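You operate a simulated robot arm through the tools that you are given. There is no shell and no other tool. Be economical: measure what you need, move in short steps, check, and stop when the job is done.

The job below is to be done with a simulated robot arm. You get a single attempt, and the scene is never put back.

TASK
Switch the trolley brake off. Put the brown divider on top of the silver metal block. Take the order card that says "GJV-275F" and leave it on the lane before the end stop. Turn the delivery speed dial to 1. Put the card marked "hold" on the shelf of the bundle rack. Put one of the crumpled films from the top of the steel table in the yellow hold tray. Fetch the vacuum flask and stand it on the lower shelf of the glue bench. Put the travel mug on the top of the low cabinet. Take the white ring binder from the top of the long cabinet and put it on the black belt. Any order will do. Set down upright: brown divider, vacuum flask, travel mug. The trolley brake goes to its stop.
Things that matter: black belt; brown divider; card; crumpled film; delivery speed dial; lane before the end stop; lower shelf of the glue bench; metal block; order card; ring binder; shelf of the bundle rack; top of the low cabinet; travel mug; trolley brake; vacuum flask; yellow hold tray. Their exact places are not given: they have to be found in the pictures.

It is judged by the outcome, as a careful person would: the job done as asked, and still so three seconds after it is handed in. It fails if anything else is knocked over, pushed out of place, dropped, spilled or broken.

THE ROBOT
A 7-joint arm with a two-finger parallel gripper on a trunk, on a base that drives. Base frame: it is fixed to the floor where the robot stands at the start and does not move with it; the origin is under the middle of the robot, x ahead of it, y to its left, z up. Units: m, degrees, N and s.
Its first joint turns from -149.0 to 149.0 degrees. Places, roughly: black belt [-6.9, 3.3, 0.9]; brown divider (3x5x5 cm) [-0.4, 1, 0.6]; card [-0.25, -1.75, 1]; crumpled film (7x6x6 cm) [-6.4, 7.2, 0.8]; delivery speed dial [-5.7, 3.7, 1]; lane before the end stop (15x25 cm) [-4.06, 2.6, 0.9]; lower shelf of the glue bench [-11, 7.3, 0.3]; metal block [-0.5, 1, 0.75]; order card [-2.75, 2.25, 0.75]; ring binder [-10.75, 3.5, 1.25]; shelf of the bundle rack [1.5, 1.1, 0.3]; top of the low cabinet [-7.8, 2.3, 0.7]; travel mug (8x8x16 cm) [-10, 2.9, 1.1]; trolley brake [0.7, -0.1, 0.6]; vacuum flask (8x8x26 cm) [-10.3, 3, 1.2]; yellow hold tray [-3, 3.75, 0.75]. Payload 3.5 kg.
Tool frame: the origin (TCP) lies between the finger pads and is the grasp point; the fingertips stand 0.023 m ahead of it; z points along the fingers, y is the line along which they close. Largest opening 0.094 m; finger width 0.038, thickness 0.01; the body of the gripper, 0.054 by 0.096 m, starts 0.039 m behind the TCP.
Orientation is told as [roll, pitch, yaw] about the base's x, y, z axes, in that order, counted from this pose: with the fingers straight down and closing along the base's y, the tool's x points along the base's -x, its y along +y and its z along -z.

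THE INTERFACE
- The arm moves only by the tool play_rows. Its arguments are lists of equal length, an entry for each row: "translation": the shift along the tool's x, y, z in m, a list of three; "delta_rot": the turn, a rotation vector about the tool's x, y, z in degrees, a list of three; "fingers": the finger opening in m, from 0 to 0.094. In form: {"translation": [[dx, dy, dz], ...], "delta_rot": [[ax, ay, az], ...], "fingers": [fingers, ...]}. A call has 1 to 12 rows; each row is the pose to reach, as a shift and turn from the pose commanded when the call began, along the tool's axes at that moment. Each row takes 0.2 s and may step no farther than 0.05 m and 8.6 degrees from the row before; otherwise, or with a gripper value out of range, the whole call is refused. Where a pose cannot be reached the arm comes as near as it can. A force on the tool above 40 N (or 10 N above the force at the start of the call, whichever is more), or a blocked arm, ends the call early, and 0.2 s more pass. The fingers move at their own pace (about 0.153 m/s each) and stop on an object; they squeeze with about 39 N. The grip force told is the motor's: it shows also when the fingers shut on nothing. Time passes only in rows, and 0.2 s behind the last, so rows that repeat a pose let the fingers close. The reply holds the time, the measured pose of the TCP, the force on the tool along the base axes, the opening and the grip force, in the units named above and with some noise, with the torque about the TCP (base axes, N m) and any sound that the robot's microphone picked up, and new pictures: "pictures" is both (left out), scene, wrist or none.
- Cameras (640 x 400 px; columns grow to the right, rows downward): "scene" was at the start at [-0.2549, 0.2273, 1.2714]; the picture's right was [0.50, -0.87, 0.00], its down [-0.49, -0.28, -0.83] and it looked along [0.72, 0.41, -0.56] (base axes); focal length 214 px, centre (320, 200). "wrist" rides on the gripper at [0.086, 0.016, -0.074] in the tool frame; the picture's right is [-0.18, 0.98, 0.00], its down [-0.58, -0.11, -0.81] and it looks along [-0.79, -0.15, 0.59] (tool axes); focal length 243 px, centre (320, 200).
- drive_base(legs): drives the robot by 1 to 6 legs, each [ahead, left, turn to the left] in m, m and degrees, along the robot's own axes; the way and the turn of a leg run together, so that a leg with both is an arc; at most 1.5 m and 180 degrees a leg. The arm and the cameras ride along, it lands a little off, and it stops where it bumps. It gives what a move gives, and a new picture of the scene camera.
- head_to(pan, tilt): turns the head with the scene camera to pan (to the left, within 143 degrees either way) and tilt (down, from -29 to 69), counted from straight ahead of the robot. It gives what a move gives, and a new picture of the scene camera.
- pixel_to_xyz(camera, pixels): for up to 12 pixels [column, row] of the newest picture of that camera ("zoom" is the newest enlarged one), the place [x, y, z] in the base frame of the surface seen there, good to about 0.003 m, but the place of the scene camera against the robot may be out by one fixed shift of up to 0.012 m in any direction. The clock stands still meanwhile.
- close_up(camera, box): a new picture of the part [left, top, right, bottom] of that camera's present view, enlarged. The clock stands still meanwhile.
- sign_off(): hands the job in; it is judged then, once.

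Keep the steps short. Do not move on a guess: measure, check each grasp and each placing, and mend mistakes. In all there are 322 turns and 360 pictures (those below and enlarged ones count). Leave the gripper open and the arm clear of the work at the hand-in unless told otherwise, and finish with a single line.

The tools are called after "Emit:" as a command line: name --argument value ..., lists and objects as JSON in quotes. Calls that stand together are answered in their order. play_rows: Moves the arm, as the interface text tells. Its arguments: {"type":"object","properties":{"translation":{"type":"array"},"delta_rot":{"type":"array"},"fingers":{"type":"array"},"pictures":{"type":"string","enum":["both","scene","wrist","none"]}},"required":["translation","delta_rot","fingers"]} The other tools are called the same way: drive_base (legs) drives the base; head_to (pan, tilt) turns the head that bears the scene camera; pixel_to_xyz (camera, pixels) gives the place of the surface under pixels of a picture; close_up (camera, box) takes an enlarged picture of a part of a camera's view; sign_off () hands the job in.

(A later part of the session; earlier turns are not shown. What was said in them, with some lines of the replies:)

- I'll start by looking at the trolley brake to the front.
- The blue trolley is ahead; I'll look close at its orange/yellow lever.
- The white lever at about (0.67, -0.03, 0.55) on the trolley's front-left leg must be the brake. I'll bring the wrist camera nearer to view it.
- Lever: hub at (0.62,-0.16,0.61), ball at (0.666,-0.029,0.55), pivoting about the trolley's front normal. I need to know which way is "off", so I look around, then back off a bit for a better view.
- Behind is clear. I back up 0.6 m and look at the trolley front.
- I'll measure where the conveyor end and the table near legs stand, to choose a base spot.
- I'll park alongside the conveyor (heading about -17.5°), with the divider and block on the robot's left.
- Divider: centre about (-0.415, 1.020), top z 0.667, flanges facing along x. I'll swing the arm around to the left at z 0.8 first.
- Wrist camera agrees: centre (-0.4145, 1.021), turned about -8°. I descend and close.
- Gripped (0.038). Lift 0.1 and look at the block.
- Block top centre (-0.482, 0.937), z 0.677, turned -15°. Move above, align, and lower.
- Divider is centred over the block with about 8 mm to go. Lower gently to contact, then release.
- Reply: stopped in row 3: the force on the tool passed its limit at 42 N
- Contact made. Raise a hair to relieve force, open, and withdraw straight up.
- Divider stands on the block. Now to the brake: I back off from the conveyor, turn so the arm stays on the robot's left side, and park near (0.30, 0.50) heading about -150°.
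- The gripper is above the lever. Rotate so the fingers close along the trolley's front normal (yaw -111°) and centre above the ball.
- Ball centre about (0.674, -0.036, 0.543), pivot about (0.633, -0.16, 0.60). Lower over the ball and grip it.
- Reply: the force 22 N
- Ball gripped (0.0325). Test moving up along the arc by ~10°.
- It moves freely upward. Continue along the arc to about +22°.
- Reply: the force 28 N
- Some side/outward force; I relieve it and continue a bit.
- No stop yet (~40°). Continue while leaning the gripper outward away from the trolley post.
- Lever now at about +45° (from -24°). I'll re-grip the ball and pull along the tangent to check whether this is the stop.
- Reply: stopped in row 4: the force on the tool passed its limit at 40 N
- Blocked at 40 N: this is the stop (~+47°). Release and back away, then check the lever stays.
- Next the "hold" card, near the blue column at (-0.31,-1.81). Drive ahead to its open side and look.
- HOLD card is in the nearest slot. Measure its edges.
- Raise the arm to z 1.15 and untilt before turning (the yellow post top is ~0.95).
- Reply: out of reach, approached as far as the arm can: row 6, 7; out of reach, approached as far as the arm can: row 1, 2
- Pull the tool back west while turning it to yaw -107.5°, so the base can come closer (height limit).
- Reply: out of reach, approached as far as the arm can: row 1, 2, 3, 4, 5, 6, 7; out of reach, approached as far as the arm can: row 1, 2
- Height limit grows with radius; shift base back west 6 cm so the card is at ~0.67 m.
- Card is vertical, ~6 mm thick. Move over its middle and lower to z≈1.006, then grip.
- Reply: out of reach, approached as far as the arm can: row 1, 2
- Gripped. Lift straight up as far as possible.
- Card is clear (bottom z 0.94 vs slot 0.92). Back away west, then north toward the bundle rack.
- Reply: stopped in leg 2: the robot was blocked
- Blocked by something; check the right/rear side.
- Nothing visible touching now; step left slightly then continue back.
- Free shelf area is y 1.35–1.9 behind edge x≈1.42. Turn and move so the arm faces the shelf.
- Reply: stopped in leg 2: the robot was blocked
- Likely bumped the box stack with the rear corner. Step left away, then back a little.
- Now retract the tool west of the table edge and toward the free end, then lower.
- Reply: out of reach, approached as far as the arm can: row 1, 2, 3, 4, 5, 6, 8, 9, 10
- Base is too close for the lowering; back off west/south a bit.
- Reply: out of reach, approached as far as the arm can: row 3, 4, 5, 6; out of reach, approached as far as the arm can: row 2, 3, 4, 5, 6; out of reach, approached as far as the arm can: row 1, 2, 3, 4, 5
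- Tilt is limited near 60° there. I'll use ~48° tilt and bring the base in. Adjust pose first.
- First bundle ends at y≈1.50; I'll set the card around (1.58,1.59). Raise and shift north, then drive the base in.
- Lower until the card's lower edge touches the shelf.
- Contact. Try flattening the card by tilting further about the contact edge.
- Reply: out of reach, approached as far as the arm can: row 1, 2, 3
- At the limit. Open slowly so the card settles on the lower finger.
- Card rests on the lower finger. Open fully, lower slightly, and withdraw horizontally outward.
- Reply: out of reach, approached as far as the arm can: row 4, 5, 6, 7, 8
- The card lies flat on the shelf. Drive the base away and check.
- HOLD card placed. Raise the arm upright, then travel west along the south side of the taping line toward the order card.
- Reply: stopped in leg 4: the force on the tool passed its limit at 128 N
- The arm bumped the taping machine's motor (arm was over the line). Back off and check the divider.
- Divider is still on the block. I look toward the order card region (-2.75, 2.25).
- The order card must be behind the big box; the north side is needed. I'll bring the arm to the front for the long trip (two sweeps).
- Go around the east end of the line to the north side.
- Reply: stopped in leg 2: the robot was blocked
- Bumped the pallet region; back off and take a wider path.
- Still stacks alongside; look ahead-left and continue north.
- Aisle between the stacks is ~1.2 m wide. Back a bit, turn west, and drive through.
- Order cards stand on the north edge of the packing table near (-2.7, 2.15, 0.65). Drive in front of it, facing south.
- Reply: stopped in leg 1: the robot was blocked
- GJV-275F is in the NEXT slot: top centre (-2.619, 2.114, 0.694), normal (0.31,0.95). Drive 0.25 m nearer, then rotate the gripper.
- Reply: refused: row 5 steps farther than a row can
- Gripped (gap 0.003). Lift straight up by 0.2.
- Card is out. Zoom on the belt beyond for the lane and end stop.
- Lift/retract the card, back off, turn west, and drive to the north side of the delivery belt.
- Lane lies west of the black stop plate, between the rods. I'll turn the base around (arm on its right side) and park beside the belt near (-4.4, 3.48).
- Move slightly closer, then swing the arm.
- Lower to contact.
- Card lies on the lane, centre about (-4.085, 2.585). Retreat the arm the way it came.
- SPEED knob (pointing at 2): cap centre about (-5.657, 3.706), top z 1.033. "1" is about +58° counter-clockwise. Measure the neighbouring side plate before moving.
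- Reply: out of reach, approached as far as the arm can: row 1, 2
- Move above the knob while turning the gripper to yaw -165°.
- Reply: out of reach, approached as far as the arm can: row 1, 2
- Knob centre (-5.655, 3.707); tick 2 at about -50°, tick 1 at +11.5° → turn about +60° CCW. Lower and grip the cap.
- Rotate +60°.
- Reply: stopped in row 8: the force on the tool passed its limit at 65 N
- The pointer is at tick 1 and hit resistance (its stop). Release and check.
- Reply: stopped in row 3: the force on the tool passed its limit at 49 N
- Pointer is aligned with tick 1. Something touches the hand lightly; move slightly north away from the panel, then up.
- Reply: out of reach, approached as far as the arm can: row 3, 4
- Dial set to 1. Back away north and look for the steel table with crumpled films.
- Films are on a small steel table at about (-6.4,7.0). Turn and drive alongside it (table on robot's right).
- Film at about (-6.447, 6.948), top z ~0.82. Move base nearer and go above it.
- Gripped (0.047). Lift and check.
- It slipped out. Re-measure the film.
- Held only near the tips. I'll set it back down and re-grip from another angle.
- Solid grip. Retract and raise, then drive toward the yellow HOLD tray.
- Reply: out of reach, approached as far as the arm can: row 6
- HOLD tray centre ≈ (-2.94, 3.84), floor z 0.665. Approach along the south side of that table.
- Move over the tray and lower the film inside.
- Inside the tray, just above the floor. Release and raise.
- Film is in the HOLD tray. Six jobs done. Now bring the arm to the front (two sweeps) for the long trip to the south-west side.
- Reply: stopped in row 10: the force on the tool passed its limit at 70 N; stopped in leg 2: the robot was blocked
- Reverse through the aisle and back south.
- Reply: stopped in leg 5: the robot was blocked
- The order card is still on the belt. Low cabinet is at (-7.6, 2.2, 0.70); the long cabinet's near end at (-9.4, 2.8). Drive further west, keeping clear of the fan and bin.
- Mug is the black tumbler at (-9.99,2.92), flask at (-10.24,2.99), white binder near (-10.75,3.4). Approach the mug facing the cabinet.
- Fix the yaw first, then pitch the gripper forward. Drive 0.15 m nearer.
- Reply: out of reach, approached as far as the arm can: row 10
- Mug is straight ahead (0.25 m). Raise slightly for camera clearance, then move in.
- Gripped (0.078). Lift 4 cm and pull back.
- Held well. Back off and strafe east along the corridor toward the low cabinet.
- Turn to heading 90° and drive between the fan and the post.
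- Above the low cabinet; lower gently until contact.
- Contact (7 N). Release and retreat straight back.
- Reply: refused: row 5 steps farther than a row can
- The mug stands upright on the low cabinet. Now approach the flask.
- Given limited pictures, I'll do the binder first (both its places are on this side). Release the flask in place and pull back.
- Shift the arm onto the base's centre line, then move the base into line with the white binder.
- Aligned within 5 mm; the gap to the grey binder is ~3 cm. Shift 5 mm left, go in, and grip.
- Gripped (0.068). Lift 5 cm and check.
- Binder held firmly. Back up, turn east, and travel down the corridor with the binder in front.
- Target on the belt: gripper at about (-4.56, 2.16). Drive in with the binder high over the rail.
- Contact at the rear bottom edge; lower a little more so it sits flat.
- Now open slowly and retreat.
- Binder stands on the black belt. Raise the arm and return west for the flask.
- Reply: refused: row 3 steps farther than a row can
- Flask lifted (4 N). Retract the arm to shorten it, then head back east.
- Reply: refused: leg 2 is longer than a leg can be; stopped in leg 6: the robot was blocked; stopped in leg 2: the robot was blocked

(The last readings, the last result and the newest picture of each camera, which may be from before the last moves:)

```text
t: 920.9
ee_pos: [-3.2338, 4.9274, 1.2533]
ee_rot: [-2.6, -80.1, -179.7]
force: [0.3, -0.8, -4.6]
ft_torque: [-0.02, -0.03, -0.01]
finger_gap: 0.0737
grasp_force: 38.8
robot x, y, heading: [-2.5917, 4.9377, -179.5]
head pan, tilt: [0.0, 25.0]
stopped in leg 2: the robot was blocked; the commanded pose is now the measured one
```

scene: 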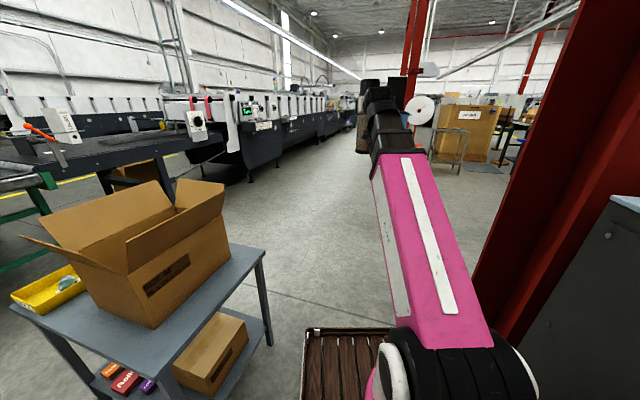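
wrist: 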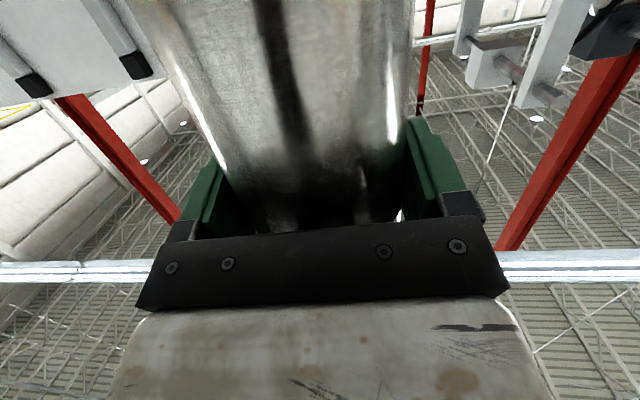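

Emit:
drive_base --legs '[[0.02, 0.04, 0], [1.2, 0, 0], [0, 0, -6], [1.5, 0, 0], [1.5, 0, 0], [1.3, 0, 0]]'

```text
t: 948.0
ee_pos: [-8.6817, 5.51, 1.2553]
ee_rot: [-2.5, -80.1, 171.8]
force: [-0.6, -0.1, -4.6]
ft_torque: [0.0, 0.0, 0.03]
finger_gap: 0.074
grasp_force: 38.6
robot x, y, heading: [-8.0479, 5.427, 172.3]
head pan, tilt: [0.0, 25.0]
```

scene: 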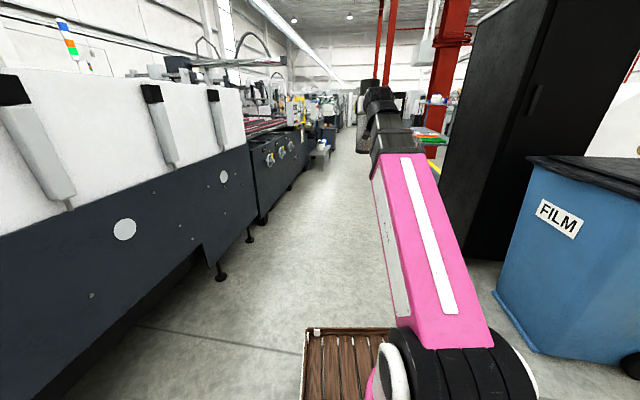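

Emit:
pixel_to_xyz --camera "scene" --pixels '[[500, 262], [466, 250], [540, 340], [245, 240], [430, 132], [436, 165], [420, 138], [445, 120], [412, 150], [320, 145]]'

```text
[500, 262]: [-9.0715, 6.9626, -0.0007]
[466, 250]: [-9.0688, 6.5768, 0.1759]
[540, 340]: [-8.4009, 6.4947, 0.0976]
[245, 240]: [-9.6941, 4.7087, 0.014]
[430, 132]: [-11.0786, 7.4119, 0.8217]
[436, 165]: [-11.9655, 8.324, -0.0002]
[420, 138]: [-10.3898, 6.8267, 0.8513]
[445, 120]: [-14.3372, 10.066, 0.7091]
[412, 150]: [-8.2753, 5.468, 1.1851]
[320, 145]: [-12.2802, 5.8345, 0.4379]
```

Emit:
drive_base --legs '[[1.5, 0, 0], [0.5, 0, 0], [0, 0, -62]]'

```text
t: 960.8
ee_pos: [-10.2577, 6.3214, 1.2555]
ee_rot: [-2.7, -80.1, 109.4]
force: [-0.1, -0.3, -3.9]
ft_torque: [-0.02, -0.04, 0.03]
finger_gap: 0.074
grasp_force: 38.8
robot x, y, heading: [-10.032, 5.7219, 109.5]
head pan, tilt: [0.0, 25.0]
```

scene: 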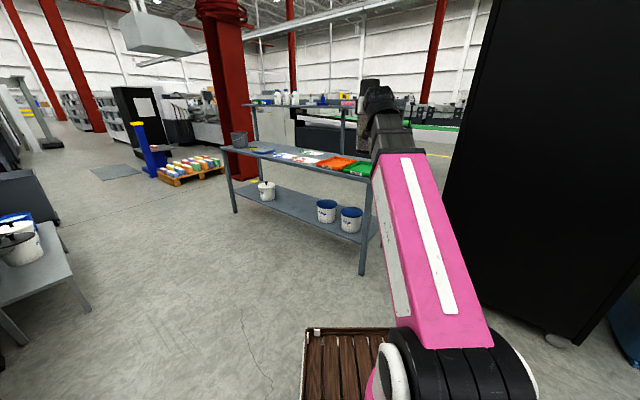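

Emit:
pixel_to_xyz --camera "scene" --pixels '[[295, 205], [290, 213], [280, 200], [305, 222], [237, 207], [362, 270], [300, 195], [266, 192], [325, 212], [250, 158], [320, 176], [310, 207]]'

Emit:
close_up --camera "scene" --box '[220, 130, 390, 280]'

```text
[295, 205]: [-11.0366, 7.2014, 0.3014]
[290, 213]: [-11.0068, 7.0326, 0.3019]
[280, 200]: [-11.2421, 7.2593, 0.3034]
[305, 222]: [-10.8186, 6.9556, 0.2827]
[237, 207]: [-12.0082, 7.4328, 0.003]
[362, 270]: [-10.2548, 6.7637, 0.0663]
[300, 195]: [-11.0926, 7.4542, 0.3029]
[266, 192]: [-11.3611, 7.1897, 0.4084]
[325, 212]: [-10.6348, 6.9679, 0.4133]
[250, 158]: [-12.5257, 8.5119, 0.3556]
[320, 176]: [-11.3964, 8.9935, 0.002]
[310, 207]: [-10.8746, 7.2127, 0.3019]
```

```text
2.67 times, centred on (305, 205) of scene
```

zoom: 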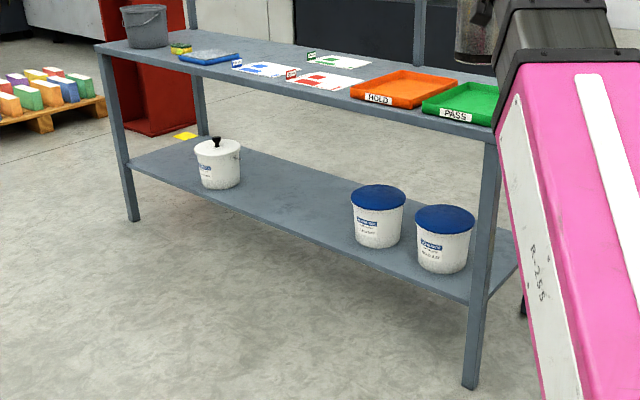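

Emit:
pixel_to_xyz --camera "scene" --pixels '[[60, 270], [75, 285], [30, 245], [85, 310], [20, 290], [55, 225]]'

Emit:
play_rows --translation '[[0.049, 0, 0.0087], [0.098, 0, 0.0174], [0.147, 0, 0.026], [0.196, 0, 0.0347], [0.245, 0, 0.0434], [0.294, 0, 0.052], [0.343, 0, 0.0607], [0.392, 0, 0.0694]]' --delta_rot '[[0, 0, 0], [0, 0, 0], [0, 0, 0], [0, 0, 0], [0, 0, 0], [0, 0, 0], [0, 0, 0], [0, 0, 0]]' --fingers '[0.04, 0.04, 0.04, 0.04, 0.04, 0.04, 0.04, 0.04]' --pictures "none"

```text
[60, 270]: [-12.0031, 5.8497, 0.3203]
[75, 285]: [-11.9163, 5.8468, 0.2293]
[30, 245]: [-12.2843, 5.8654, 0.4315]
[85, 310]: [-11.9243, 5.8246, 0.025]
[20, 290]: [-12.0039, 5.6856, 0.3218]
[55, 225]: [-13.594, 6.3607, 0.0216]
```

```text
t: 962.6
ee_pos: [-10.2601, 6.3364, 0.8526]
ee_rot: [-2.6, -80.0, 109.5]
force: [-0.2, -0.3, -4.3]
ft_torque: [-0.03, -0.02, -0.02]
finger_gap: 0.074
grasp_force: 38.9
out of reach, approached as far as the arm can: row 5, 6, 7, 8
robot x, y, heading: [-10.0343, 5.7196, 109.5]
head pan, tilt: [0.0, 25.0]
```

Staging: shift the base, then extend and lower the flask in free space to test the reach.

Emit:
drive_base --legs '[[0.3, 0.406, 0]]'

Emit:
play_rows --translation '[[0.0331, 0, 0.0307], [0.0662, 0, 0.0614], [0.0993, 0, 0.0921], [0.1324, 0, 0.1228], [0.1655, 0, 0.1535], [0.1986, 0, 0.1842], [0.2317, 0, 0.2149], [0.2648, 0, 0.2456], [0.2979, 0, 0.2763], [0.331, 0, 0.307]]' --delta_rot '[[0, 0, 0], [0, 0, 0], [0, 0, 0], [0, 0, 0], [0, 0, 0], [0, 0, 0], [0, 0, 0], [0, 0, 0], [0, 0, 0], [0, 0, 0]]' --fingers '[0.04, 0.04, 0.04, 0.04, 0.04, 0.04, 0.04, 0.04, 0.04, 0.04]' --pictures "none"

```text
t: 965.6
ee_pos: [-10.7471, 6.4852, 0.8536]
ee_rot: [-2.6, -80.1, 109.6]
force: [0.3, 0.0, -3.2]
ft_torque: [-0.01, 0.0, 0.0]
finger_gap: 0.074
grasp_force: 39.0
robot x, y, heading: [-10.5141, 5.8687, 109.8]
head pan, tilt: [0.0, 25.0]
```

scene: 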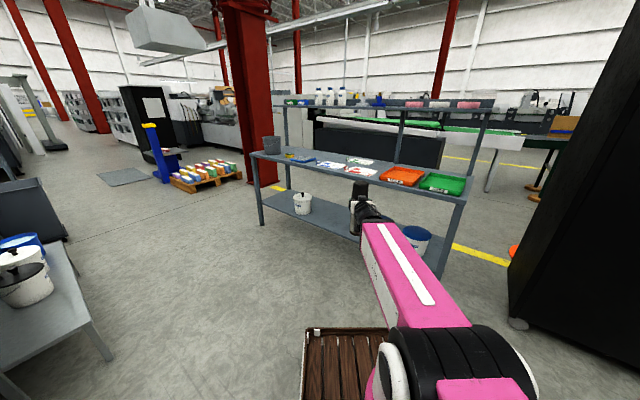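

```text
t: 967.8
ee_pos: [-10.8266, 6.7184, 0.4737]
ee_rot: [-3.6, -79.8, 109.6]
force: [-0.8, -1.5, -3.8]
ft_torque: [-0.02, -0.01, -0.01]
finger_gap: 0.0739
grasp_force: 39.1
out of reach, approached as far as the arm can: row 8, 9, 10
robot x, y, heading: [-10.5208, 5.8687, 109.5]
head pan, tilt: [0.0, 25.0]
```

Reach works at z≈0.47. Raise 2 cm, then drive in toward the shelf.

Emit:
play_rows --translation '[[-0.01, 0, -0.002], [-0.02, 0, -0.0035]]' --delta_rot '[[0, 0, 0], [0, 0, 0]]' --fingers '[0.04, 0.04]' --pictures "none"

Emit:
drive_base --legs '[[0.43, 0, 0]]'

```text
t: 968.4
ee_pos: [-10.8294, 6.717, 0.4967]
ee_rot: [-3.3, -80.0, 109.4]
force: [0.0, -0.1, -3.4]
ft_torque: [-0.04, 0.01, -0.05]
finger_gap: 0.0738
grasp_force: 39.2
out of reach, approached as far as the arm can: row 1, 2
robot x, y, heading: [-10.5186, 5.8689, 109.7]
head pan, tilt: [0.0, 25.0]
```

```text
t: 971.0
ee_pos: [-10.9765, 7.1238, 0.4967]
ee_rot: [-3.3, -79.9, 109.6]
force: [0.2, 0.8, -4.7]
ft_torque: [-0.05, -0.06, 0.0]
finger_gap: 0.0738
grasp_force: 38.5
robot x, y, heading: [-10.6688, 6.2768, 109.5]
head pan, tilt: [0.0, 25.0]
```

scene: 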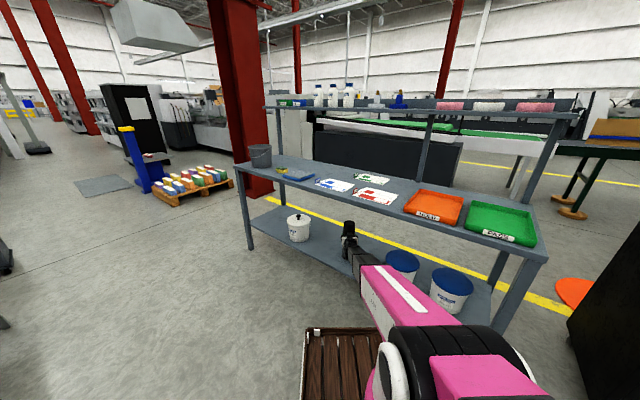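

Emit:
play_rows --translation '[[0.012, 0, 0.002], [0.02, 0, 0.0035], [0.025, 0, 0.0044], [0.029, 0, 0.005], [0.033, 0, 0.0058]]' --delta_rot '[[0, 0, 0], [0, 0, 0], [0, 0, 0], [0, 0, 0], [0, 0, 0]]' --fingers '[0.04, 0.04, 0.04, 0.04, 0.04]' --pictures "none"

Emit:
close_up --camera "scene" --box '[270, 190, 430, 310]'

```text
t: 972.2
ee_pos: [-10.9778, 7.1226, 0.4668]
ee_rot: [-3.0, -79.9, 108.9]
force: [1.5, -5.1, 22.6]
ft_torque: [-0.91, 0.53, 0.15]
finger_gap: 0.074
grasp_force: 39.1
robot x, y, heading: [-10.6638, 6.2811, 110.0]
head pan, tilt: [0.0, 25.0]
```

```text
3.33 times, centred on (350, 250) of scene
```

zoom: 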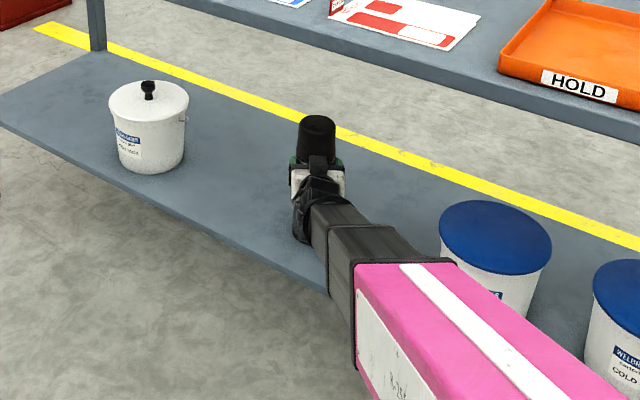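

Flask is standing on the shelf. Release slowly and retreat.

Emit:
play_rows --translation '[[-0.002, 0, 0], [-0.002, 0, 0], [-0.002, 0, 0], [0.005, 0, -0.039], [0.012, 0, -0.078], [0.019, 0, -0.117], [0.019, 0, -0.15]]' --delta_rot '[[0, 0, 0], [0, 0, 0], [0, 0, 0], [0, 0, 0], [0, 0, 0], [0, 0, 0], [0, 0, 0]]' --fingers '[0.08, 0.094, 0.094, 0.094, 0.094, 0.094, 0.094]' --pictures "none"

Emit:
close_up --camera "scene" --box '[270, 190, 430, 310]'

```text
t: 973.8
ee_pos: [-10.9361, 6.9779, 0.4714]
ee_rot: [-3.5, -79.8, 109.3]
force: [0.3, 0.0, -0.2]
ft_torque: [0.01, -0.01, 0.0]
finger_gap: 0.0941
grasp_force: 0.0
robot x, y, heading: [-10.665, 6.2761, 109.7]
head pan, tilt: [0.0, 25.0]
```

```text
3.33 times, centred on (350, 250) of scene
```

zoom: 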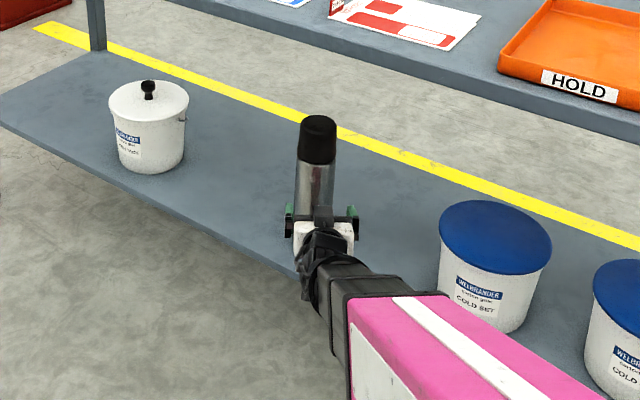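

The flask stands upright on the shelf. Back the robot away and do a last check.

Emit:
drive_base --legs '[[-0.5, 0, 0]]'

```text
t: 976.7
ee_pos: [-10.7669, 6.5145, 0.4701]
ee_rot: [-3.6, -79.8, 109.4]
force: [0.2, -0.6, -0.5]
ft_torque: [-0.01, 0.01, 0.03]
finger_gap: 0.0939
grasp_force: 0.0
robot x, y, heading: [-10.4974, 5.8112, 109.8]
head pan, tilt: [0.0, 25.0]
```

scene: 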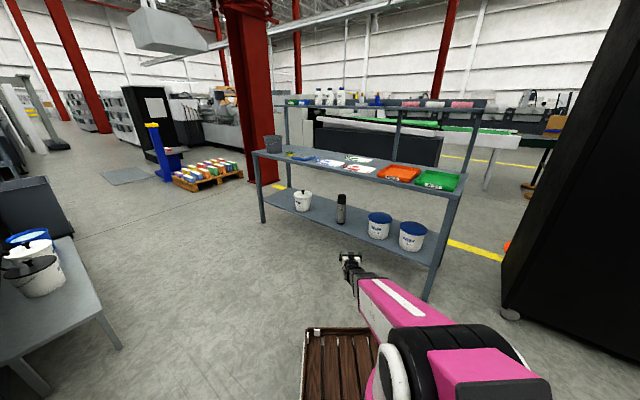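

All nine jobs are done, the gripper is open and the arm is clear. Handing in.

Emit:
sign_off

```text
The job is handed in.
```

I completed all nine tasks and handed the job in, but the brake had no on/off marking, so raising its lever to the upper stop is my inference for "off"; on the way the arm once hit the taping machine, and the base bumped some box stacks, a pallet and the hold-tray table, with nothing seen to move.
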